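You operate a simulated robot arm through the tools that you are given. There is no shell and no other tool.

You are at the controls of a simulated two-armed robot. One attempt, no reset.

JOB
Clear the station's fault and switch the wall unit off.
Fine: the heavy carrier goes from the port to the grey cradle, load and all; dial on HOLD. Set down upright: carrier.

Only the result counts: the job must be done as asked and must still hold three seconds after the hand-in. Knocking over, shifting, dropping, spilling or breaking anything else fails it.

ROBOT AND FRAMES
Two 7-joint arms with two-finger parallel grippers on one trunk that stands fixed in place. Base frame: the origin is at the foot of the trunk, x ahead of it, y to its left, z up; the work surface is at about z = 850. Units: mm, degrees, N and s.
The left shoulder is at [110, 169, 1576], the right one opposite. With the tool pointing down near the work surface each hand reaches from about 300 to 680 mm from the base axis, measured 20 degrees to its own side. Payload 1.57 kg a hand.
The TCP of each hand is the grasp point between the finger pads, 30 mm short of the fingertips. In the tool frame z runs along the fingers and y along their closing line. The gripper opens to 80 mm. The fingers are 17 mm wide and 12 mm thick; the gripper's body (40 by 82 mm) begins 80 mm behind the TCP.
Orientation is told as [roll, pitch, yaw] about the base's x, y, z axes, in that order, counted from this pose: with the fingers straight down and closing along the base's y, the tool's x points along the base's -x, its y along +y and its z along -z.

CONTROLS
- The arms move only by the tool arm_command. It takes "left_rows", "right_rows" or both (then of equal length, played together; a hand with none holds still); each is a list of rows, each a list of 7 numbers: the shift along the tool's x, y, z in cm, then the turn, a rotation vector about the tool's x, y, z in degrees, then the closure, from 0 (fully open) to 1 (shut). In form: [[tx, ty, tz, ax, ay, az, gripper], ...]. A call has 1 to 20 rows; each row is the pose to reach, as a shift and turn from the pose commanded when the call began, along the tool's axes at that moment. A row lasts 0.2 s, in which the tool goes at most 50 mm and 8.6 degrees; a call with a longer step from one row to the next is refused whole, and so is a gripper value outside its range. A pose out of reach is approached as far as the arm can. The call stops where the force on the tool passes 40 N (or 10 N more than at its start, if that is more) or the arm is blocked; 0.2 s more then pass. Each finger travels about 72 mm/s and halts on what it meets, pressing with about 28 N; the grip force reading is that of the motor and also rises with nothing between the fingers. The clock runs only during rows and for 0.2 s after the last one: add rows that repeat a pose to give the fingers time. It gives the time, the measured TCP pose, the force on the tool (base axes), the opening and the grip force at its end, in the units of the frame above (readings bear some noise), with the torque about the TCP (base axes, N m) and any sound that the robot's microphone picked up.
- Cameras (640 x 400 px; columns grow to the right, rows downward): "scene" is now at [155.3, -2.3, 1756.8]; the picture's right is [-0.04, -1.00, 0.00], its down [-0.79, 0.03, -0.62] and it looks along [0.62, -0.03, -0.79] (base axes); focal length 364 px, centre (320, 200). "left" rides on the left gripper at [72, 7, -122] in its tool frame; the picture's right is [-0.09, 1.00, 0.00], its down [-0.84, -0.08, -0.54] and it looks along [-0.54, -0.05, 0.84] (tool axes); focal length 238 px, centre (320, 200). "right" rides on the right gripper at [72, -7, -122] in its tool frame; the picture's right is [0.09, 1.00, 0.00], its down [-0.84, 0.08, -0.54] and it looks along [-0.54, 0.05, 0.84] (tool axes); focal length 238 px, centre (320, 200). There is no depth. A picture from a camera that has moved, and an enlarged one, comes with that camera's place and axes in the base frame and with its lens.
- get_image(camera): a new picture of that camera. No time passes.
- move_column(by): slides the trunk up (or, below 0, down) by that many mm; the arms and the scene camera ride with it, the base frame stays. It gives what a move gives, with no picture.
- aim_head(pan, tilt): turns the head with the scene camera to pan (to the left, within 86 degrees either way) and tilt (down, from -29 to 69), counted from straight ahead of the robot. It gives what a move gives.
- close_up(camera, box): a new picture of the part [left, top, right, bottom] of that camera's present view, enlarged. No time passes.
- finish_job(): hands the job in; it is judged then, once.

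Nothing tells you positions but the pictures and the camera data. Unless the task says otherwise, let go and move clear before handing in.

The tools are called after "Emit:" as a command line: name --argument value ..., lists and objects as JSON in quotes. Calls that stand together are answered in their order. arm_command: Moves the arms, as the interface text tells. Its arguments: {"type":"object","properties":{"left_rows":{"type":"array"},"right_rows":{"type":"array"}},"required":[]} The other tools are called the same way: move_column (by) moves the trunk up or down; aim_head (pan, tilt) turns the head that bears the scene camera; get_image (camera) takes a picture; close_up (camera, box) takes an enlarged picture of a part of a camera's view; finish_job () hands the job in.

At the start:

```text
time_s: 0.0
left_tool_pos: [666.5, 248.7, 1278.1]
left_tool_rot: [-0.1, -0.1, 0.0]
left_ft_force: [-0.8, -0.8, 0.7]
left_torque: [0.01, 0.01, 0.01]
left_opening: 79.8
left_grasp_force: 0.0
right_tool_pos: [643.4, -304.8, 1325.0]
right_tool_rot: [0.0, -0.1, 0.0]
right_ft_force: [1.2, 1.4, 0.5]
right_torque: [0.02, -0.03, 0.01]
right_opening: 80.2
right_grasp_force: 0.1
trunk travel left (down, up): [-890.0, 0.0]
head pan, tilt (commanded): [-2.4, 51.8]
```

scene: 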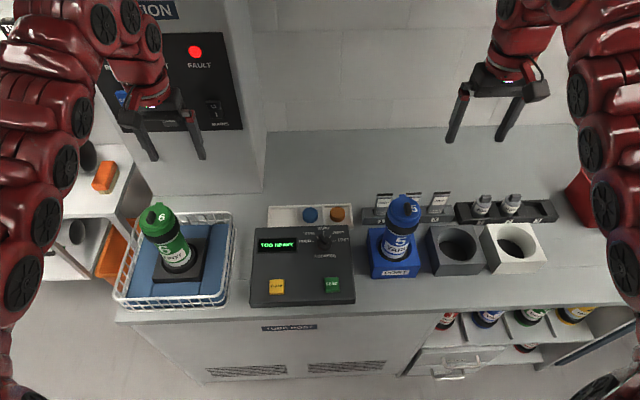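
right: 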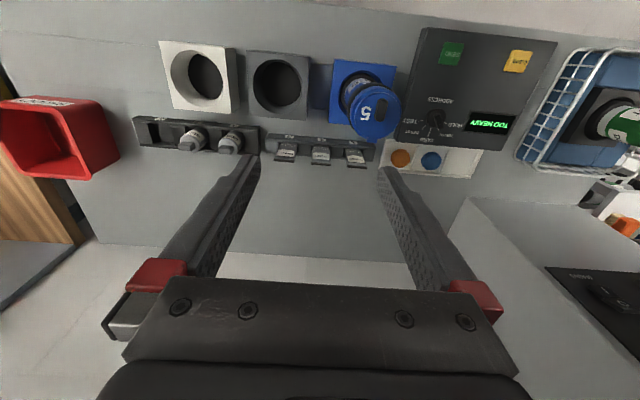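
left: 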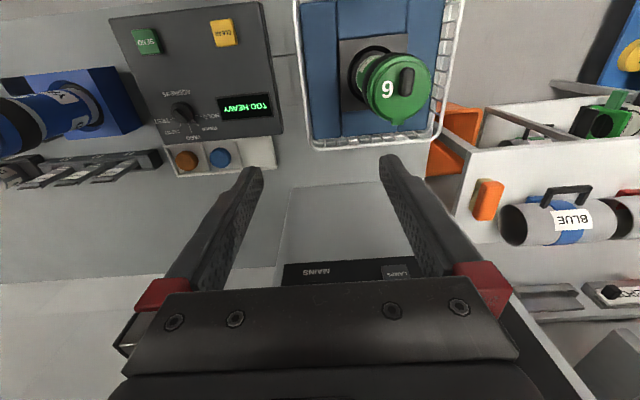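

I see a tube-post station: a control box with a "TOO HEAVY" display, a blue port holding carrier 5, grey and white cradles to its right, and a basket with green carrier 6 on the left. On the wall unit there is a red FAULT lamp and a MAINS switch. I'll look closer before moving.

Emit:
close_up --camera "scene" --box '[240, 180, 400, 310]'

Emit:
close_up --camera "scene" --box '[340, 170, 580, 300]'

Emit:
close_up --camera "scene" --box '[80, 0, 280, 150]'

Emit:
close_up --camera "scene" --box '[100, 180, 260, 320]'

Emit:
close_up --camera "left" --box '[100, 0, 300, 180]'

Emit:
close_up --camera "right" --box '[130, 20, 560, 190]'

```text
3.08 times, centred on (320, 245) of scene
camera zoom: at [155.3, -2.3, 1756.8], right [-0.04, -1.0, 0.0], down [-0.79, 0.03, -0.62], along [0.62, -0.03, -0.79], focal length 1121 px, centre (320, 62)
```

zoom: 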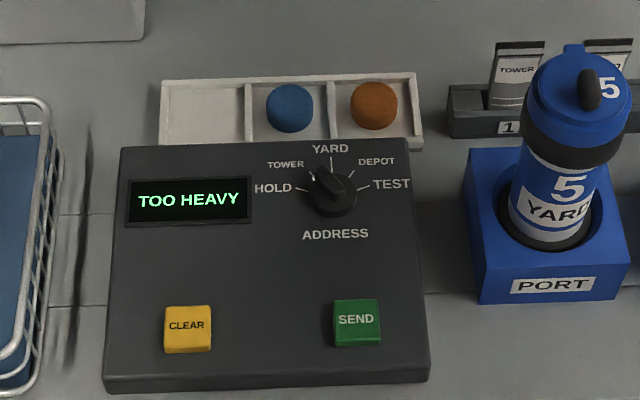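

```text
2.67 times, centred on (460, 235) of scene
camera zoom: at [155.3, -2.3, 1756.8], right [-0.04, -1.0, 0.0], down [-0.79, 0.03, -0.62], along [0.62, -0.03, -0.79], focal length 972 px, centre (-53, 107)
```

zoom: 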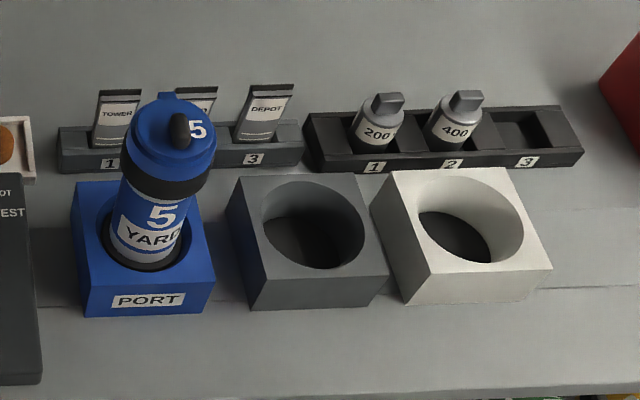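

```text
2.67 times, centred on (180, 75) of scene
camera zoom: at [155.3, -2.3, 1756.8], right [-0.04, -1.0, 0.0], down [-0.79, 0.03, -0.62], along [0.62, -0.03, -0.79], focal length 972 px, centre (693, 533)
```

zoom: 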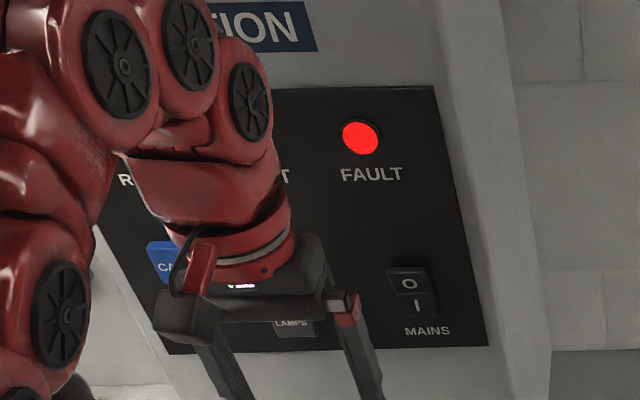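

```text
2.86 times, centred on (180, 250) of scene
camera zoom: at [155.3, -2.3, 1756.8], right [-0.04, -1.0, 0.0], down [-0.79, 0.03, -0.62], along [0.62, -0.03, -0.79], focal length 1041 px, centre (720, 57)
```

zoom: 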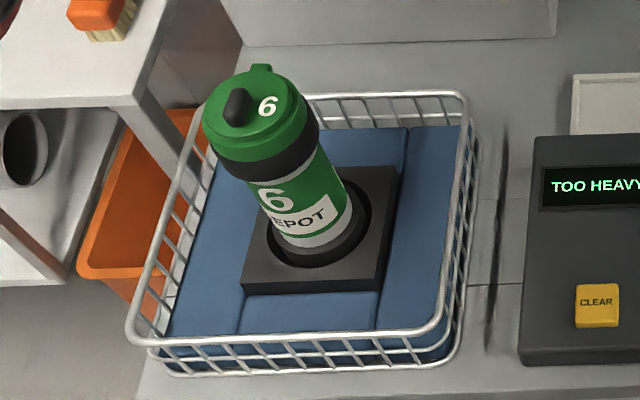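

```text
2.22 times, centred on (200, 90) of left
camera zoom: at [594.6, 256.6, 1398.3], right [0.09, 1.0, 0.0], down [0.84, -0.08, 0.54], along [0.54, -0.05, -0.84], focal length 530 px, centre (587, 444)
```

zoom: 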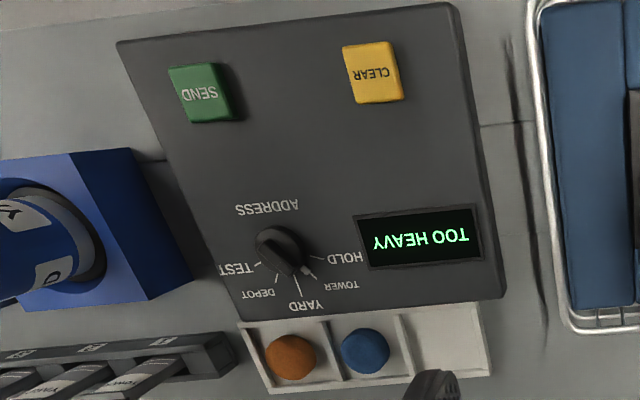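

```text
1.49 times, centred on (345, 105) of right
camera zoom: at [570.3, -311.1, 1448.5], right [-0.09, 1.0, 0.0], down [0.84, 0.08, 0.54], along [0.54, 0.05, -0.84], focal length 355 px, centre (283, 341)
```

zoom: 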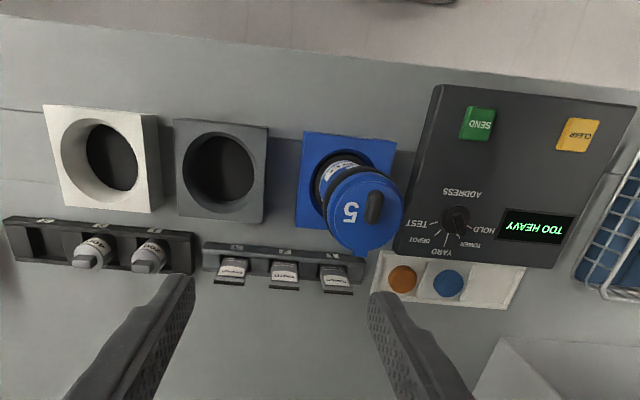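

The display reads TOO HEAVY, and the dial pointer seems to be at TOWER. I'll zoom in on the carrier, the dial and the wall panel for detail.

Emit:
close_up --camera "scene" --box '[360, 185, 440, 285]'

Emit:
close_up --camera "right" --box '[320, 40, 420, 150]'

Emit:
close_up --camera "scene" --box '[300, 210, 360, 260]'

Emit:
close_up --camera "left" --box '[150, 80, 230, 140]'

Emit:
close_up --camera "scene" --box '[420, 210, 560, 290]'

Emit:
aim_head --pan 25 --tilt 25

Emit:
get_image --camera "scene"

```text
4.00 times, centred on (400, 235) of scene
camera zoom: at [155.3, -2.3, 1756.8], right [-0.04, -1.0, 0.0], down [-0.79, 0.03, -0.62], along [0.62, -0.03, -0.79], focal length 1458 px, centre (0, 60)
```

zoom: 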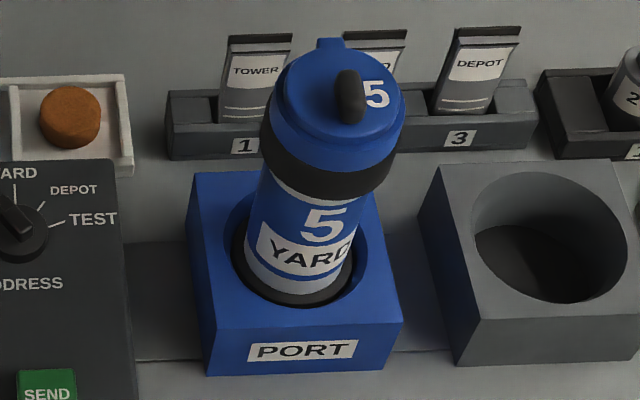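

```text
3.64 times, centred on (370, 95) of right
camera zoom: at [570.3, -311.1, 1448.5], right [-0.09, 1.0, 0.0], down [0.84, 0.08, 0.54], along [0.54, 0.05, -0.84], focal length 867 px, centre (138, 582)
```

zoom: 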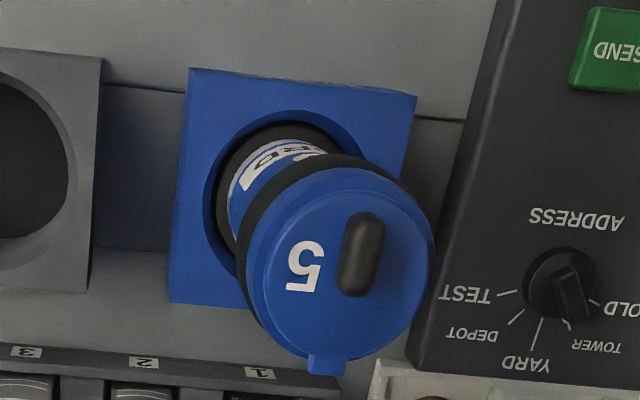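

```text
8.00 times, centred on (330, 235) of scene
camera zoom: at [155.3, -2.3, 1756.8], right [-0.04, -1.0, 0.0], down [-0.79, 0.03, -0.62], along [0.62, -0.03, -0.79], focal length 2915 px, centre (240, -80)
```

zoom: 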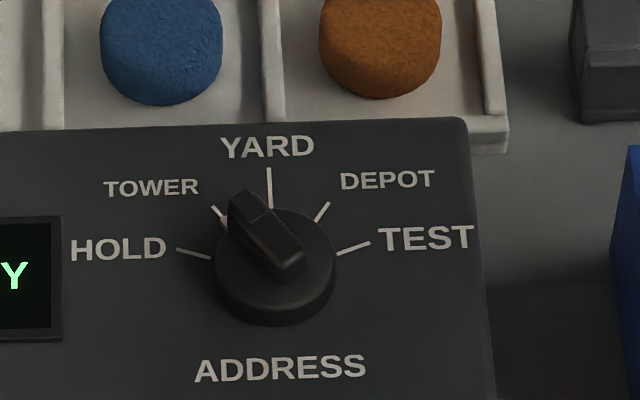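

```text
6.67 times, centred on (190, 110) of left
camera zoom: at [594.6, 256.6, 1398.3], right [0.09, 1.0, 0.0], down [0.84, -0.08, 0.54], along [0.54, -0.05, -0.84], focal length 1589 px, centre (1187, 800)
```

zoom: 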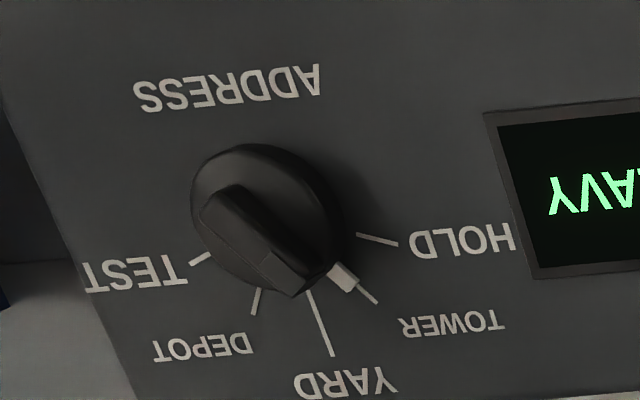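

```text
4.57 times, centred on (490, 250) of scene
camera zoom: at [155.3, -2.3, 1756.8], right [-0.04, -1.0, 0.0], down [-0.79, 0.03, -0.62], along [0.62, -0.03, -0.79], focal length 1666 px, centre (-457, -29)
```

zoom: 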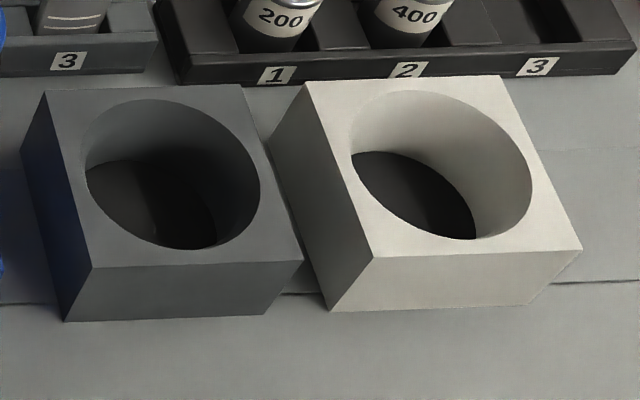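

```text
time_s: 0.9
left_tool_pos: [666.6, 250.5, 1278.2]
left_tool_rot: [0.1, 0.0, 0.0]
left_ft_force: [-0.8, 0.8, 0.6]
left_torque: [0.02, 0.01, 0.01]
left_opening: 80.1
left_grasp_force: 0.0
right_tool_pos: [643.7, -306.2, 1325.9]
right_tool_rot: [0.1, 0.1, 0.0]
right_ft_force: [0.5, -0.2, -0.4]
right_torque: [-0.01, 0.04, -0.02]
right_opening: 80.0
right_grasp_force: 0.1
trunk travel left (down, up): [-890.0, 0.0]
head pan, tilt (commanded): [25.0, 25.0]
```

```text
taken
camera scene: at [163.5, 39.6, 1796.6], right [0.42, -0.91, 0.0], down [-0.38, -0.18, -0.91], along [0.82, 0.38, -0.42], focal length 364 px, centre (320, 200)
```

scene: 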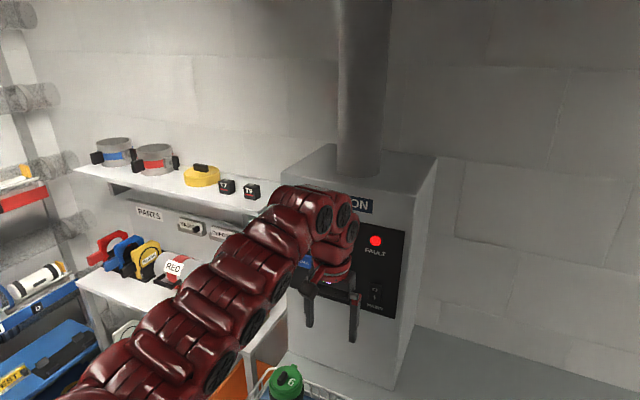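

The wall unit carries the FAULT lamp and the MAINS rocker, roughly at (850, 212, 1228). I'll pan the head to look for posted instructions, then come back to the work area.

Emit:
aim_head --pan -15 --tilt 40

Emit:
get_image --camera "scene"

Emit:
aim_head --pan -50 --tilt 30

Emit:
get_image --camera "scene"

Emit:
aim_head --pan 60 --tilt 30

Emit:
get_image --camera "scene"

Emit:
aim_head --pan 0 --tilt 60

Emit:
get_image --camera "scene"

```text
time_s: 2.0
left_tool_pos: [667.0, 250.8, 1277.4]
left_tool_rot: [0.1, 0.0, -0.1]
left_ft_force: [1.0, 0.2, -0.7]
left_torque: [0.0, 0.04, 0.0]
left_opening: 80.0
left_grasp_force: 0.1
right_tool_pos: [643.4, -306.2, 1325.3]
right_tool_rot: [0.0, 0.0, 0.0]
right_ft_force: [0.9, 0.6, -0.4]
right_torque: [-0.02, -0.02, 0.02]
right_opening: 79.6
right_grasp_force: 0.1
trunk travel left (down, up): [-890.0, 0.0]
head pan, tilt (commanded): [-15.0, 40.0]
```

```text
taken
camera scene: at [162.1, -21.1, 1773.4], right [-0.26, -0.97, 0.0], down [-0.62, 0.17, -0.77], along [0.74, -0.2, -0.64], focal length 364 px, centre (320, 200)
```

scene: 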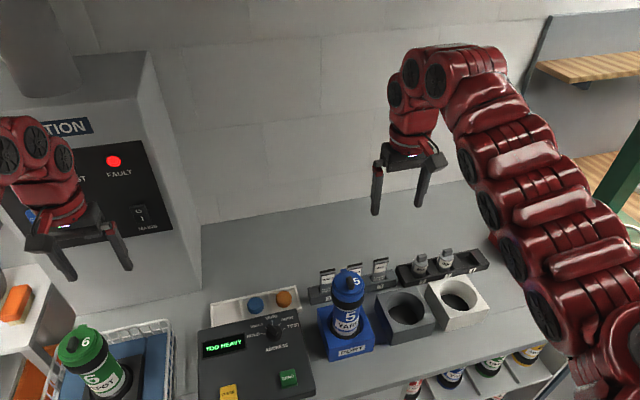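

```text
time_s: 3.0
left_tool_pos: [665.3, 248.4, 1278.0]
left_tool_rot: [0.0, 0.1, 0.0]
left_ft_force: [0.3, 0.3, 0.3]
left_torque: [0.03, -0.01, -0.01]
left_opening: 80.0
left_grasp_force: 0.0
right_tool_pos: [642.0, -304.6, 1325.5]
right_tool_rot: [0.0, 0.0, 0.0]
right_ft_force: [-0.1, 0.5, 0.5]
right_torque: [-0.01, 0.03, -0.01]
right_opening: 79.9
right_grasp_force: 0.1
trunk travel left (down, up): [-890.0, 0.0]
head pan, tilt (commanded): [-50.0, 30.0]
```

```text
taken
camera scene: at [138.2, -68.4, 1788.7], right [-0.77, -0.64, 0.0], down [-0.32, 0.38, -0.87], along [0.56, -0.66, -0.5], focal length 364 px, centre (320, 200)
```

scene: 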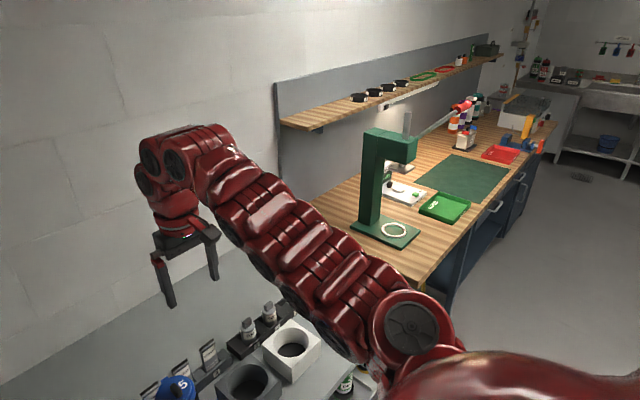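

```text
time_s: 4.9
left_tool_pos: [667.5, 249.4, 1276.4]
left_tool_rot: [-0.1, 0.0, 0.1]
left_ft_force: [-0.4, -0.4, 0.5]
left_torque: [0.01, -0.04, 0.02]
left_opening: 80.0
left_grasp_force: 0.1
right_tool_pos: [642.0, -306.3, 1325.3]
right_tool_rot: [-0.1, 0.1, 0.0]
right_ft_force: [-0.7, 0.1, -0.4]
right_torque: [0.01, 0.01, 0.0]
right_opening: 80.1
right_grasp_force: 0.1
trunk travel left (down, up): [-890.0, 0.0]
head pan, tilt (commanded): [60.0, 30.0]
```

```text
taken
camera scene: at [125.3, 79.1, 1788.7], right [0.87, -0.5, 0.0], down [-0.25, -0.43, -0.87], along [0.43, 0.75, -0.5], focal length 364 px, centre (320, 200)
```

scene: 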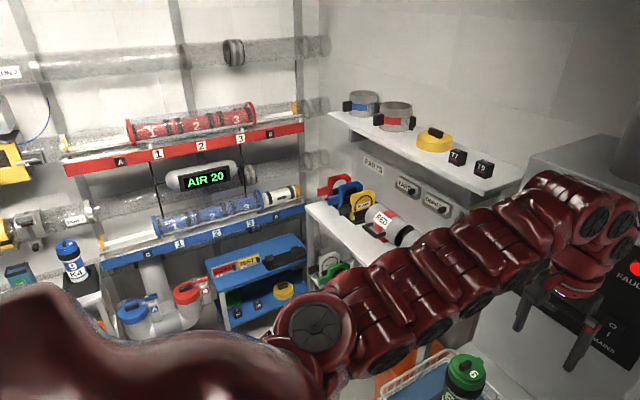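

```text
time_s: 6.2
left_tool_pos: [666.9, 249.4, 1278.6]
left_tool_rot: [0.0, 0.0, 0.0]
left_ft_force: [0.0, -0.5, 0.4]
left_torque: [-0.02, -0.01, -0.02]
left_opening: 80.0
left_grasp_force: 0.0
right_tool_pos: [643.7, -305.7, 1324.4]
right_tool_rot: [0.0, 0.0, 0.1]
right_ft_force: [1.1, -0.1, -0.6]
right_torque: [-0.04, 0.01, 0.0]
right_opening: 80.0
right_grasp_force: 0.1
trunk travel left (down, up): [-890.0, 0.0]
head pan, tilt (commanded): [0.0, 60.0]
```

```text
taken
camera scene: at [146.7, 0.9, 1746.6], right [0.0, -1.0, 0.0], down [-0.87, 0.0, -0.5], along [0.5, 0.0, -0.87], focal length 364 px, centre (320, 200)
```

scene: 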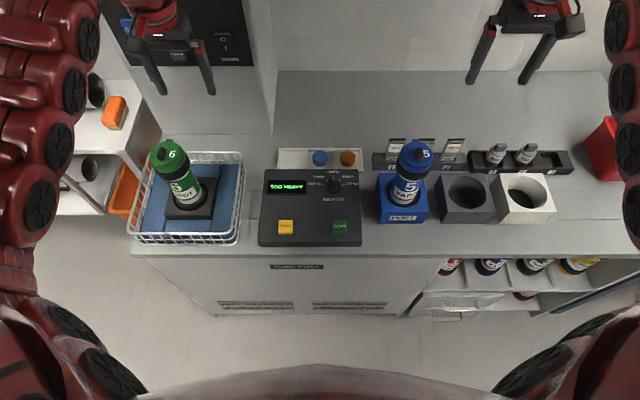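

No written instructions are posted. My estimates are: carrier 5's cap top about (648, -220, 1078), grey cradle centre about (652, -392, top 910), dial about (684, -37, 889), and CLEAR about (561, 90, 890). Next I'll bring the right hand in for a closer look at the carrier.

Emit:
arm_command --right_rows '[[2.1, 2.1, 1.5, 0, 0, 0, 0], [4.2, 4.2, 3.5, 0, 0, 0, 0], [6.3, 6.3, 5.5, 0, 0, 0, 0], [8.3, 8.4, 7.5, 0, 0, 0, 0]]'

Emit:
get_image --camera "right"

Emit:
close_up --camera "right" --box '[220, 60, 420, 240]'

```text
time_s: 7.2
left_tool_pos: [667.0, 248.0, 1279.1]
left_tool_rot: [0.0, 0.1, 0.1]
left_ft_force: [-0.2, -0.1, 0.0]
left_torque: [0.03, 0.0, 0.0]
left_opening: 80.0
left_grasp_force: 0.1
right_tool_pos: [614.0, -278.7, 1304.4]
right_tool_rot: [0.1, 0.0, 0.0]
right_ft_force: [0.1, 0.5, -0.2]
right_torque: [0.0, -0.03, -0.02]
right_opening: 80.1
right_grasp_force: 0.1
right hand out of reach, approached as far as the arm can: row 2, 3, 4
trunk travel left (down, up): [-890.0, 0.0]
head pan, tilt (commanded): [0.0, 60.0]
```

```text
taken
camera right: at [542.1, -284.1, 1427.6], right [-0.09, 1.0, 0.0], down [0.84, 0.08, 0.54], along [0.54, 0.05, -0.84], focal length 238 px, centre (320, 200)
```

right: 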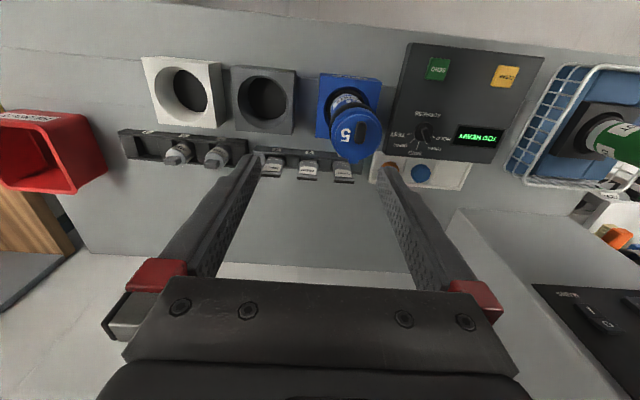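

```text
2.22 times, centred on (320, 150) of right
camera zoom: at [542.1, -284.1, 1427.6], right [-0.09, 1.0, 0.0], down [0.84, 0.08, 0.54], along [0.54, 0.05, -0.84], focal length 530 px, centre (320, 311)
```

zoom: 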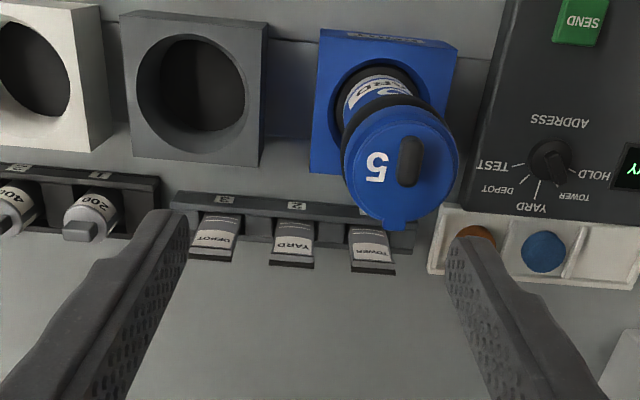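

The arm couldn't reach that high, close-in pose. I'll check which pose a zero shift is counted from before going on.

Emit:
arm_command --right_rows '[[0, 0, 1, 0, 0, 0, 0]]'

```text
time_s: 7.6
left_tool_pos: [668.0, 248.6, 1277.3]
left_tool_rot: [-0.1, -0.2, 0.0]
left_ft_force: [-0.1, 0.2, -0.3]
left_torque: [0.02, -0.01, 0.0]
left_opening: 80.2
left_grasp_force: 0.0
right_tool_pos: [615.7, -279.6, 1293.9]
right_tool_rot: [0.0, 0.1, 0.0]
right_ft_force: [-0.5, -0.1, -0.4]
right_torque: [0.02, 0.0, 0.0]
right_opening: 79.7
right_grasp_force: 0.1
trunk travel left (down, up): [-890.0, 0.0]
head pan, tilt (commanded): [0.0, 60.0]
```

Shifts are counted from the pose actually reached, which is convenient. I'll go down first and then across, toward (605, -222, 1205).

Emit:
arm_command --right_rows '[[0, 0, 3, 0, 0, 0, 0], [0, 1, 6, 0, 0, 0, 0], [0.3, 3.5, 8, 0, 0, 0, 0], [1.0, 5.7, 8.9, 0, 0, 0, 0]]'

Emit:
close_up --camera "right" --box '[200, 60, 440, 230]'

Emit:
get_image --camera "right"

Emit:
close_up --camera "scene" --box '[360, 100, 560, 230]'

```text
time_s: 8.6
left_tool_pos: [666.1, 248.6, 1278.7]
left_tool_rot: [-0.1, 0.0, 0.0]
left_ft_force: [0.1, 0.3, 0.3]
left_torque: [0.02, -0.04, -0.01]
left_opening: 80.0
left_grasp_force: 0.1
right_tool_pos: [626.2, -267.3, 1267.3]
right_tool_rot: [0.0, 0.0, 0.0]
right_ft_force: [-0.1, -0.2, -0.7]
right_torque: [0.0, 0.01, -0.04]
right_opening: 80.2
right_grasp_force: 0.1
right hand out of reach, approached as far as the arm can: row 1, 2, 3, 4
trunk travel left (down, up): [-890.0, 0.0]
head pan, tilt (commanded): [0.0, 60.0]
```

```text
2.35 times, centred on (320, 145) of right
camera zoom: at [553.9, -271.7, 1390.7], right [-0.09, 1.0, 0.0], down [0.84, 0.08, 0.54], along [0.54, 0.05, -0.84], focal length 561 px, centre (320, 329)
```

zoom: 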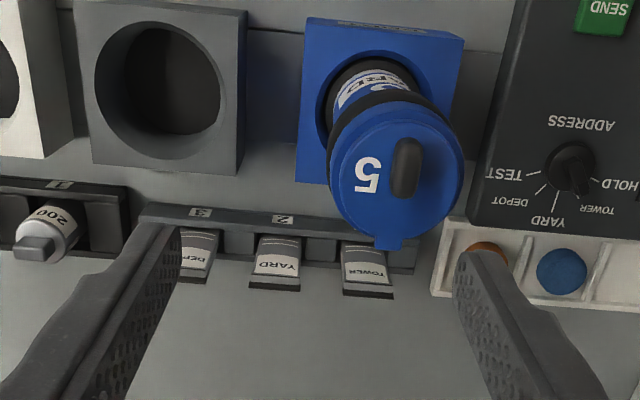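

```text
taken
camera right: at [553.9, -271.7, 1390.7], right [-0.09, 1.0, 0.0], down [0.84, 0.08, 0.54], along [0.54, 0.05, -0.84], focal length 238 px, centre (320, 200)
```

right: 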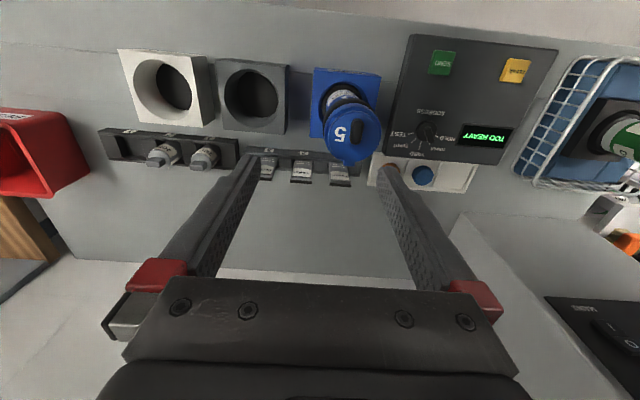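

```text
3.08 times, centred on (460, 165) of scene
camera zoom: at [146.0, 1.0, 1746.7], right [0.0, -1.0, 0.0], down [-0.87, 0.0, -0.5], along [0.5, 0.0, -0.87], focal length 1121 px, centre (-111, 308)
```

zoom: 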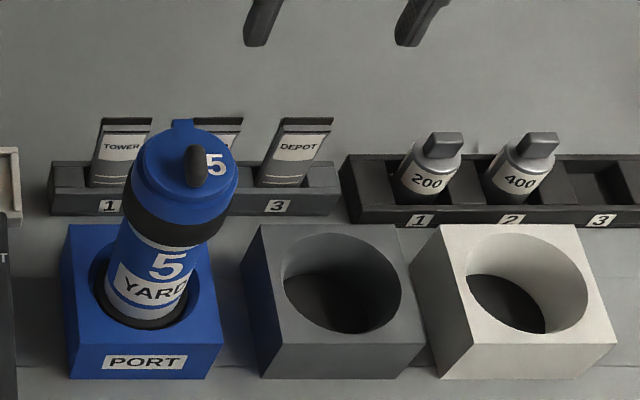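

The arm's workspace seems to be a shell, with the wrist between about 525 and 714 mm from the shoulder, so this pose is at the inner limit. I'll move out and down toward (630, -225, 1175), which keeps clear above the carrier.

Emit:
arm_command --right_rows '[[-1.2, 0.5, 2, 0, 0, 0, 0], [-1.2, 1.5, 4.5, 0, 0, 0, 0], [-0.9, 3, 7, 0, 0, 0, 0], [-0.4, 4.2, 9.2, 0, 0, 0, 0]]'

Emit:
get_image --camera "right"

Emit:
close_up --camera "right" --box '[220, 60, 420, 200]'

Emit:
close_up --camera "scene" --box '[340, 80, 500, 230]'

```text
time_s: 9.6
left_tool_pos: [667.4, 250.6, 1275.7]
left_tool_rot: [-0.1, 0.0, 0.0]
left_ft_force: [0.5, 0.2, 0.0]
left_torque: [-0.01, 0.04, 0.02]
left_opening: 79.5
left_grasp_force: 0.1
right_tool_pos: [644.6, -226.2, 1176.1]
right_tool_rot: [0.2, -1.0, 0.6]
right_ft_force: [-0.1, 0.4, 0.4]
right_torque: [-0.01, 0.0, -0.02]
right_opening: 79.9
right_grasp_force: 0.1
right hand out of reach, approached as far as the arm can: row 3, 4
trunk travel left (down, up): [-890.0, 0.0]
head pan, tilt (commanded): [0.0, 60.0]
```

```text
taken
camera right: at [569.6, -234.2, 1297.8], right [-0.1, 0.99, 0.0], down [0.83, 0.08, 0.56], along [0.55, 0.06, -0.83], focal length 238 px, centre (320, 200)
```

right: 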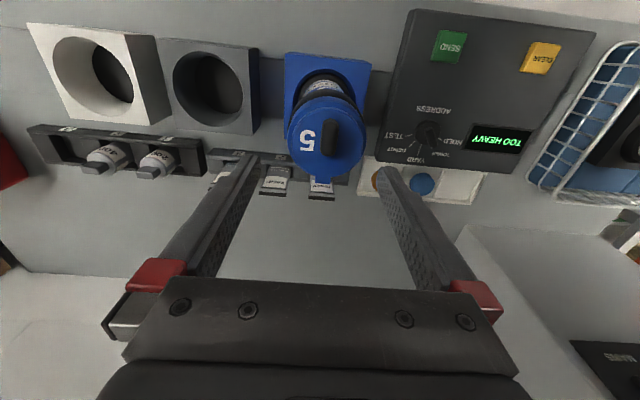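

```text
2.86 times, centred on (320, 130) of right
camera zoom: at [569.6, -234.2, 1297.8], right [-0.1, 0.99, 0.0], down [0.83, 0.08, 0.56], along [0.55, 0.06, -0.83], focal length 681 px, centre (320, 400)
```

zoom: 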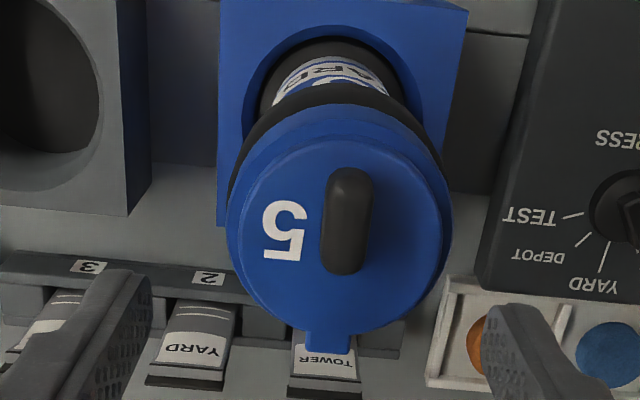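

```text
2.67 times, centred on (420, 155) of scene
camera zoom: at [147.6, 2.1, 1746.4], right [0.0, -1.0, 0.0], down [-0.87, 0.0, -0.5], along [0.5, 0.0, -0.87], focal length 972 px, centre (53, 320)
```

zoom: 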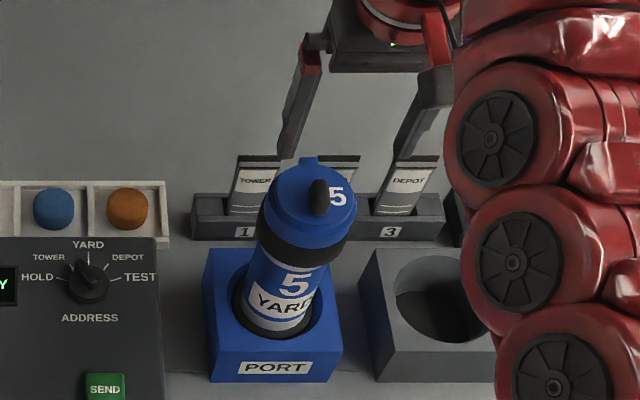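

The right hand is above carrier 5 near (645, -226, 1176). The cap has a black lozenge knob on top, roughly 15 mm wide and running along x. I'll zoom in to measure the knob and the ring.

Emit:
close_up --camera "scene" --box '[385, 135, 445, 185]'

Emit:
close_up --camera "scene" --box '[370, 170, 440, 230]'

Emit:
close_up --camera "left" --box '[0, 50, 120, 150]'

Emit:
close_up --camera "right" --box '[280, 90, 380, 190]'

```text
8.00 times, centred on (415, 160) of scene
camera zoom: at [147.6, 2.1, 1746.4], right [0.0, -1.0, 0.0], down [-0.87, 0.0, -0.5], along [0.5, 0.0, -0.87], focal length 2915 px, centre (-440, 520)
```

zoom: 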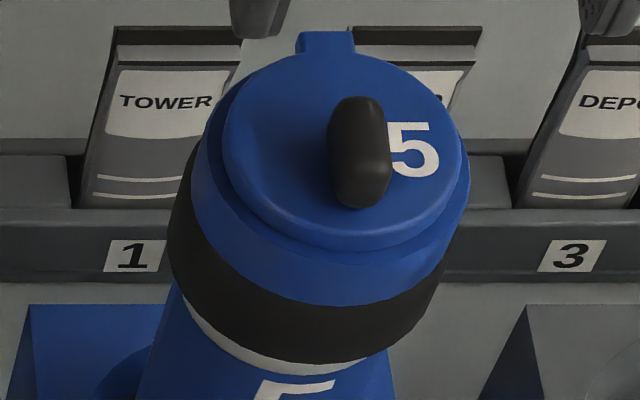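

```text
6.67 times, centred on (405, 200) of scene
camera zoom: at [147.6, 2.1, 1746.4], right [0.0, -1.0, 0.0], down [-0.87, 0.0, -0.5], along [0.5, 0.0, -0.87], focal length 2430 px, centre (-247, 200)
```

zoom: 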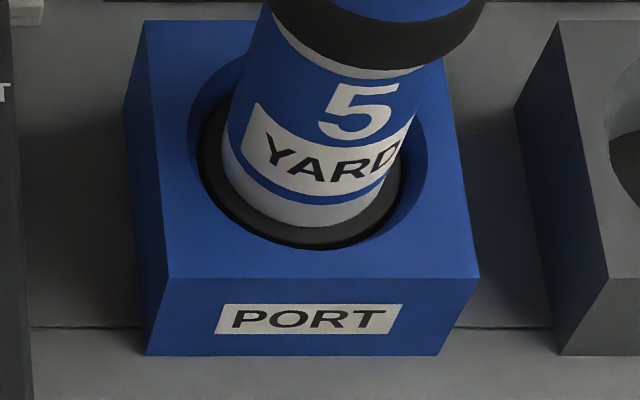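

```text
4.00 times, centred on (60, 100) of left
camera zoom: at [595.4, 257.6, 1397.7], right [0.09, 1.0, 0.0], down [0.84, -0.08, 0.54], along [0.54, -0.05, -0.84], focal length 953 px, centre (1360, 600)
```

zoom: 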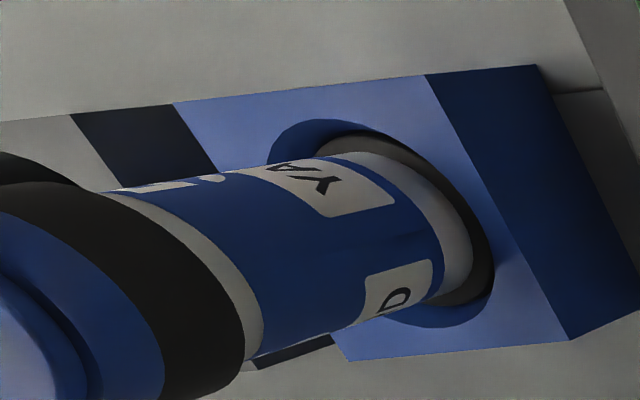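

```text
4.00 times, centred on (330, 140) of right
camera zoom: at [569.6, -234.2, 1297.8], right [-0.1, 0.99, 0.0], down [0.83, 0.08, 0.56], along [0.55, 0.06, -0.83], focal length 953 px, centre (280, 440)
```

zoom: 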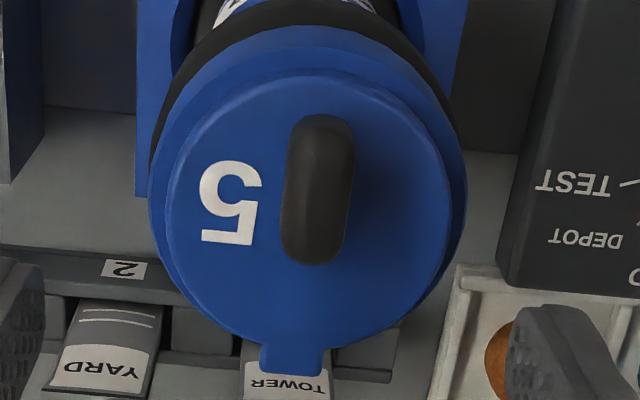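

The lid disc is about 70 mm across, but the ring below it is about 80 mm, too wide for the fingers to pass. I'll grip the black knob, which I place at about (638–643, -219.5, z 1090–1108). First I'll test moving down and check that the tool stays straight.

Emit:
arm_command --right_rows '[[-1.5, 0, 0, 0, 0, 0, 0.4], [-1.5, 0.3, 1.5, 0, 0, 0, 0.4], [-1.0, 0.5, 2.5, 0, 0, 0, 0.4], [-1.0, 0.6, 2.5, 0, 0, 0, 0.4]]'

Emit:
get_image --camera "right"

Emit:
get_image --camera "scene"

```text
time_s: 10.6
left_tool_pos: [666.4, 250.1, 1278.4]
left_tool_rot: [0.0, 0.0, 0.0]
left_ft_force: [0.5, 0.3, 0.4]
left_torque: [-0.02, 0.0, -0.03]
left_opening: 80.0
left_grasp_force: 0.1
right_tool_pos: [655.1, -220.4, 1152.4]
right_tool_rot: [0.0, 0.0, 0.0]
right_ft_force: [-0.3, -0.2, -0.1]
right_torque: [0.03, 0.0, 0.02]
right_opening: 48.1
right_grasp_force: 0.0
trunk travel left (down, up): [-890.0, 0.0]
head pan, tilt (commanded): [0.0, 60.0]
```

```text
taken
camera right: at [581.8, -226.9, 1274.2], right [-0.09, 1.0, 0.0], down [0.84, 0.08, 0.54], along [0.54, 0.05, -0.84], focal length 238 px, centre (320, 200)
```

right: 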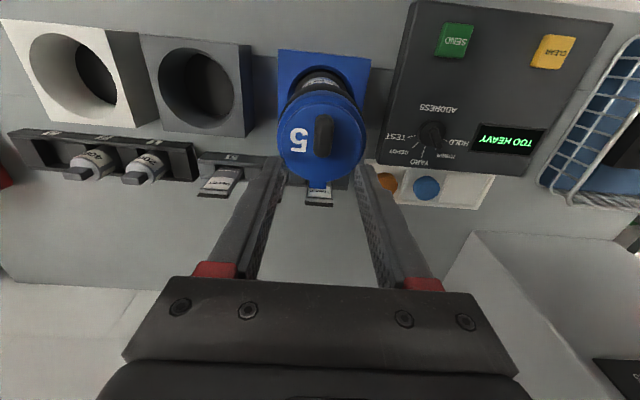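

```text
taken
camera scene: at [147.0, 0.9, 1746.6], right [0.0, -1.0, 0.0], down [-0.87, 0.0, -0.5], along [0.5, 0.0, -0.87], focal length 364 px, centre (320, 200)
```

scene: 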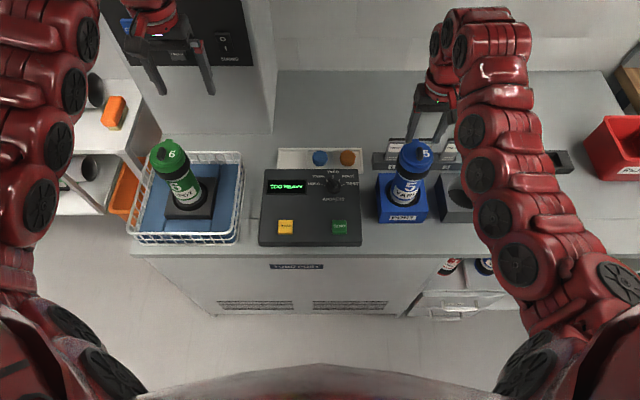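

The tool is straight again at (655, -220, 1152) with a 48 mm opening. I'll take close-ups to check alignment with the knob.

Emit:
close_up --camera "right" --box '[260, 90, 400, 200]'

Emit:
close_up --camera "scene" --box '[380, 80, 460, 190]'

```text
3.64 times, centred on (330, 145) of right
camera zoom: at [581.8, -226.9, 1274.2], right [-0.09, 1.0, 0.0], down [0.84, 0.08, 0.54], along [0.54, 0.05, -0.84], focal length 867 px, centre (284, 400)
```

zoom: 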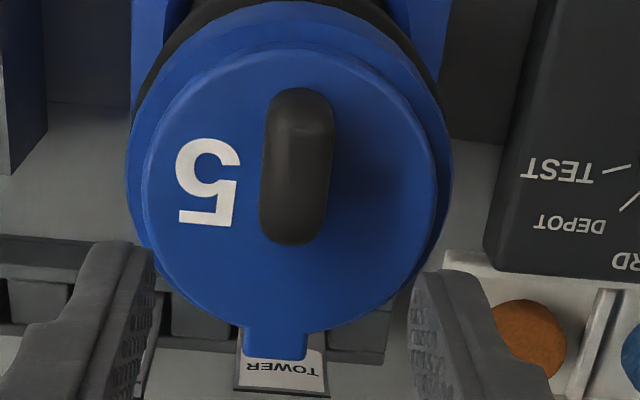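

```text
3.64 times, centred on (420, 135) of scene
camera zoom: at [147.0, 0.9, 1746.6], right [0.0, -1.0, 0.0], down [-0.87, 0.0, -0.5], along [0.5, 0.0, -0.87], focal length 1325 px, centre (-44, 436)
```

zoom: 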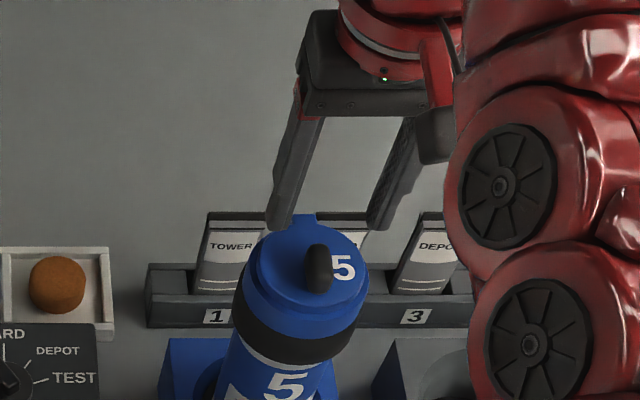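

The knob spans x 622–657 at y ≈ -220. I'll move to (642, -220) and lower the tips to about z 1097, alongside the knob.

Emit:
arm_command --right_rows '[[0, 0, 1.0, 0, 0, 0, 0.5], [0.6, 0.05, 1.8, 0, 0, 0, 0.5], [1.3, 0.05, 2.5, 0, 0, 0, 0.5], [1.3, 0.05, 2.5, 0, 0, 0, 0.5]]'

Emit:
close_up --camera "right" --box '[240, 80, 400, 200]'

Emit:
close_up --camera "scene" --box '[380, 100, 460, 180]'

```text
time_s: 11.6
left_tool_pos: [666.6, 249.0, 1277.0]
left_tool_rot: [0.0, 0.0, 0.0]
left_ft_force: [0.5, -0.5, -0.3]
left_torque: [-0.01, 0.01, 0.01]
left_opening: 80.0
left_grasp_force: 0.0
right_tool_pos: [640.1, -220.7, 1126.5]
right_tool_rot: [-0.1, 0.0, -0.1]
right_ft_force: [-0.4, -0.7, 0.3]
right_torque: [0.01, 0.02, 0.01]
right_opening: 40.0
right_grasp_force: 0.1
trunk travel left (down, up): [-890.0, 0.0]
head pan, tilt (commanded): [0.0, 60.0]
```

```text
3.33 times, centred on (320, 140) of right
camera zoom: at [567.7, -226.2, 1250.1], right [-0.09, 1.0, 0.0], down [0.84, 0.08, 0.54], along [0.54, 0.05, -0.84], focal length 794 px, centre (320, 400)
```

zoom: 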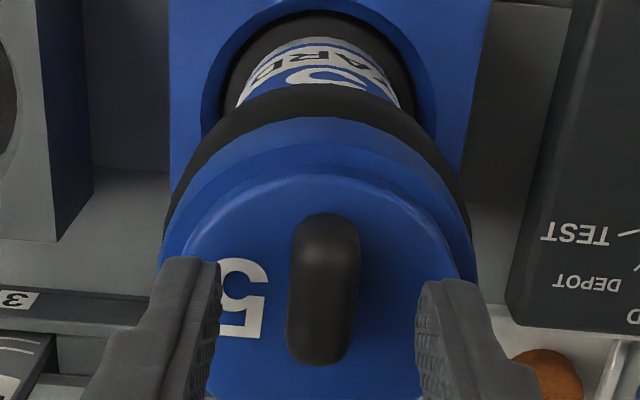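

```text
5.00 times, centred on (420, 140) of scene
camera zoom: at [146.8, 0.9, 1746.6], right [0.0, -1.0, 0.0], down [-0.87, 0.0, -0.5], along [0.5, 0.0, -0.87], focal length 1822 px, centre (-180, 500)
```

zoom: 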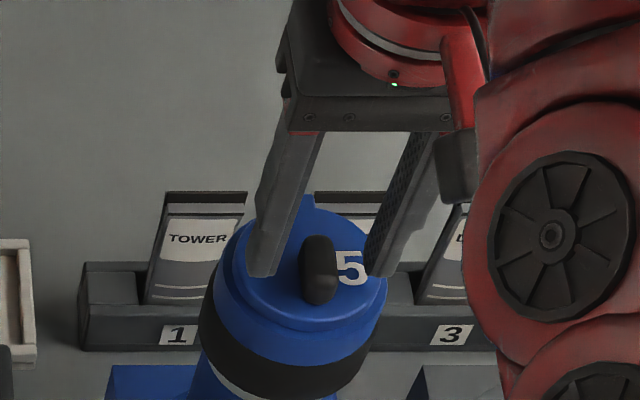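

The fingers straddle the knob well. I'll go down 4 mm more and close on it.

Emit:
arm_command --right_rows '[[-0.1, 0.05, 0.2, 0, 0, 0, 0.5], [-0.1, 0.05, 0.4, 0, 0, 0, 0.5]]'

Emit:
close_up --camera "scene" --box '[390, 120, 450, 170]'

```text
time_s: 12.2
left_tool_pos: [667.1, 247.8, 1279.0]
left_tool_rot: [0.0, -0.1, 0.0]
left_ft_force: [0.0, -0.4, 0.7]
left_torque: [0.01, 0.01, -0.03]
left_opening: 80.1
left_grasp_force: 0.1
right_tool_pos: [640.3, -220.2, 1121.9]
right_tool_rot: [0.1, -0.1, 0.0]
right_ft_force: [0.0, 0.6, -0.4]
right_torque: [0.03, 0.03, 0.01]
right_opening: 40.1
right_grasp_force: 0.0
trunk travel left (down, up): [-890.0, 0.0]
head pan, tilt (commanded): [0.0, 60.0]
```

```text
8.00 times, centred on (420, 145) of scene
camera zoom: at [146.8, 0.8, 1746.6], right [0.0, -1.0, 0.0], down [-0.87, 0.0, -0.5], along [0.5, 0.0, -0.87], focal length 2915 px, centre (-480, 640)
```

zoom: 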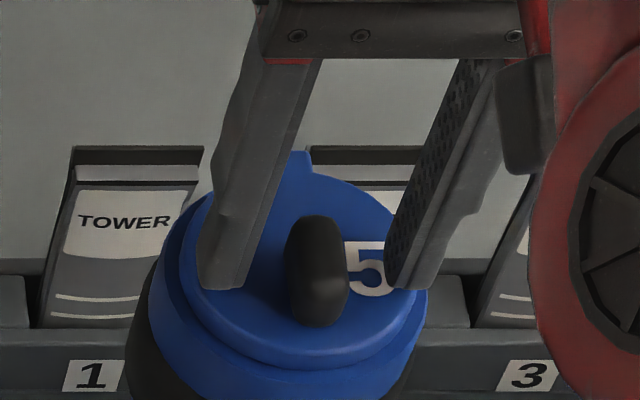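

The tips are about 3 mm above the lid on both sides of the knob. Closing the gripper now.

Emit:
arm_command --right_rows '[[0, 0, 0.1, 0, 0, 0, 0.8], [0, 0, 0.1, 0, 0, 0, 1], [0, 0, 0.1, 0, 0, 0, 1], [0, 0, 0.1, 0, 0, 0, 1]]'

Emit:
close_up --camera "scene" --box '[380, 110, 460, 190]'

Emit:
close_up --camera "right" --box '[240, 80, 400, 200]'

```text
time_s: 13.2
left_tool_pos: [667.7, 249.0, 1278.1]
left_tool_rot: [0.0, 0.0, -0.1]
left_ft_force: [0.2, -0.3, 0.7]
left_torque: [-0.02, -0.01, -0.02]
left_opening: 80.2
left_grasp_force: 0.0
right_tool_pos: [641.2, -218.9, 1122.0]
right_tool_rot: [0.1, 0.0, 0.0]
right_ft_force: [-0.1, -0.6, 0.0]
right_torque: [0.02, 0.01, 0.01]
right_opening: 13.3
right_grasp_force: 28.0
trunk travel left (down, up): [-890.0, 0.0]
head pan, tilt (commanded): [0.0, 60.0]
```

```text
5.00 times, centred on (420, 150) of scene
camera zoom: at [146.4, 0.9, 1746.6], right [0.0, -1.0, 0.0], down [-0.87, 0.0, -0.5], along [0.5, 0.0, -0.87], focal length 1822 px, centre (-180, 450)
```

zoom: 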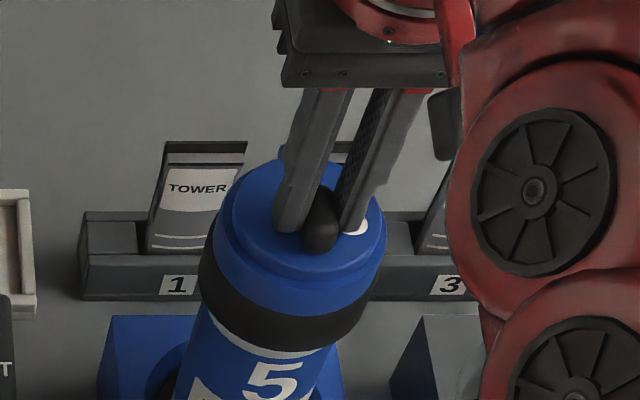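

```text
3.33 times, centred on (320, 140) of right
camera zoom: at [568.9, -226.0, 1244.9], right [-0.09, 1.0, 0.0], down [0.84, 0.08, 0.54], along [0.54, 0.05, -0.84], focal length 794 px, centre (320, 400)
```

zoom: 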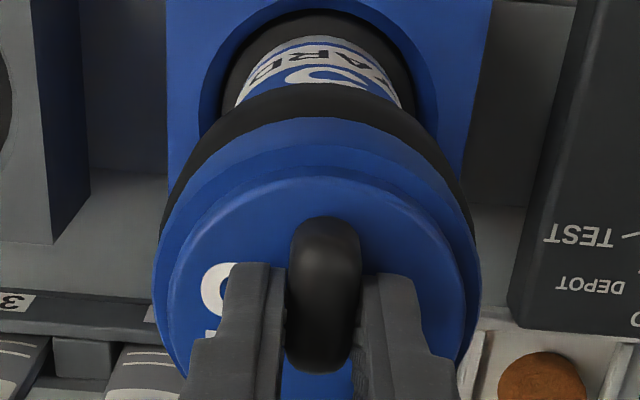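

The gripper holds the knob at a 13.3 mm opening and 28 N. I'll lift 10 mm slowly to weigh the carrier.

Emit:
arm_command --right_rows '[[0, 0, -0.2, 0, 0, 0, 1], [0, 0, -0.4, 0, 0, 0, 1], [0, 0, -0.7, 0, 0, 0, 1], [0, 0, -1.0, 0, 0, 0, 1], [0, 0, -1.0, 0, 0, 0, 1]]'

Emit:
close_up --camera "scene" --box '[360, 110, 460, 230]'

Emit:
close_up --camera "right" --box '[240, 80, 400, 200]'

```text
time_s: 14.4
left_tool_pos: [667.2, 248.8, 1277.2]
left_tool_rot: [0.0, 0.0, 0.0]
left_ft_force: [-0.9, 1.0, 0.2]
left_torque: [0.03, -0.01, 0.0]
left_opening: 79.8
left_grasp_force: 0.1
right_tool_pos: [641.6, -220.4, 1132.7]
right_tool_rot: [0.0, 0.0, -0.1]
right_ft_force: [-0.6, -0.7, -9.0]
right_torque: [-0.03, 0.07, 0.04]
right_opening: 13.3
right_grasp_force: 27.8
trunk travel left (down, up): [-890.0, 0.0]
head pan, tilt (commanded): [0.0, 60.0]
```

```text
3.33 times, centred on (410, 170) of scene
camera zoom: at [147.6, 0.4, 1746.5], right [0.0, -1.0, 0.0], down [-0.87, 0.0, -0.5], along [0.5, 0.0, -0.87], focal length 1215 px, centre (20, 300)
```

zoom: 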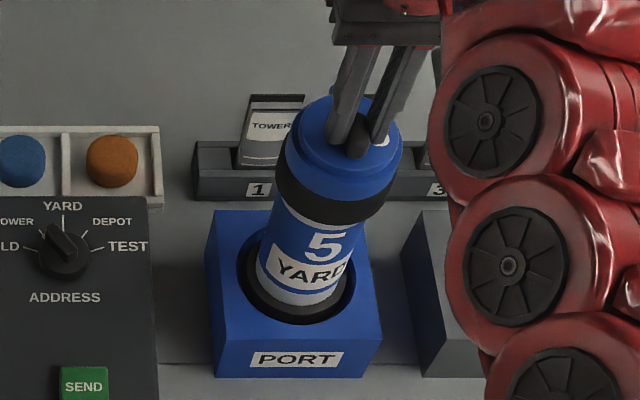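

```text
3.33 times, centred on (320, 140) of right
camera zoom: at [570.2, -226.7, 1254.9], right [-0.09, 1.0, 0.0], down [0.84, 0.08, 0.54], along [0.54, 0.05, -0.84], focal length 794 px, centre (320, 400)
```

zoom: 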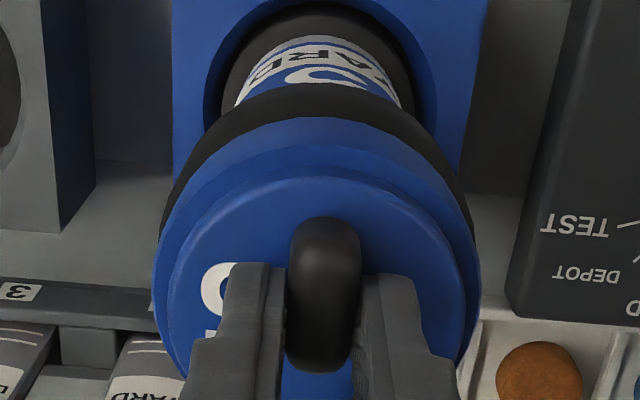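

The carrier weighs about 0.9 kg, which is within payload, and it hangs straight. I'll keep lifting in small steps, easing slightly to +x because the inner reach limit is close.

Emit:
arm_command --right_rows '[[-0.1, 0, -0.6, 0, 0, 0, 1], [-0.2, 0, -1.2, 0, 0, 0, 1], [-0.3, 0, -1.8, 0, 0, 0, 1], [-0.4, 0, -2.4, 0, 0, 0, 1]]'

Emit:
close_up --camera "scene" --box '[360, 90, 460, 230]'

```text
time_s: 15.4
left_tool_pos: [667.4, 249.0, 1276.8]
left_tool_rot: [0.0, 0.2, -0.1]
left_ft_force: [0.5, 0.1, -0.1]
left_torque: [0.0, 0.01, -0.01]
left_opening: 80.1
left_grasp_force: 0.1
right_tool_pos: [646.9, -221.3, 1155.4]
right_tool_rot: [0.0, 0.1, 0.0]
right_ft_force: [-2.1, -0.4, -8.6]
right_torque: [-0.07, 0.39, 0.01]
right_opening: 13.4
right_grasp_force: 28.3
trunk travel left (down, up): [-890.0, 0.0]
head pan, tilt (commanded): [0.0, 60.0]
```

```text
2.86 times, centred on (410, 160) of scene
camera zoom: at [147.8, 0.2, 1746.5], right [0.0, -1.0, 0.0], down [-0.87, 0.0, -0.5], along [0.5, 0.0, -0.87], focal length 1041 px, centre (63, 314)
```

zoom: 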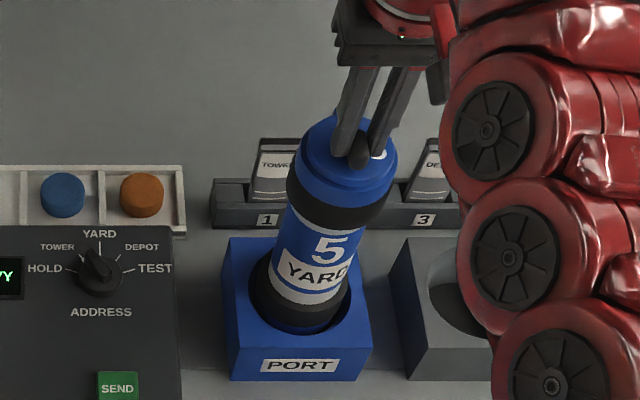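

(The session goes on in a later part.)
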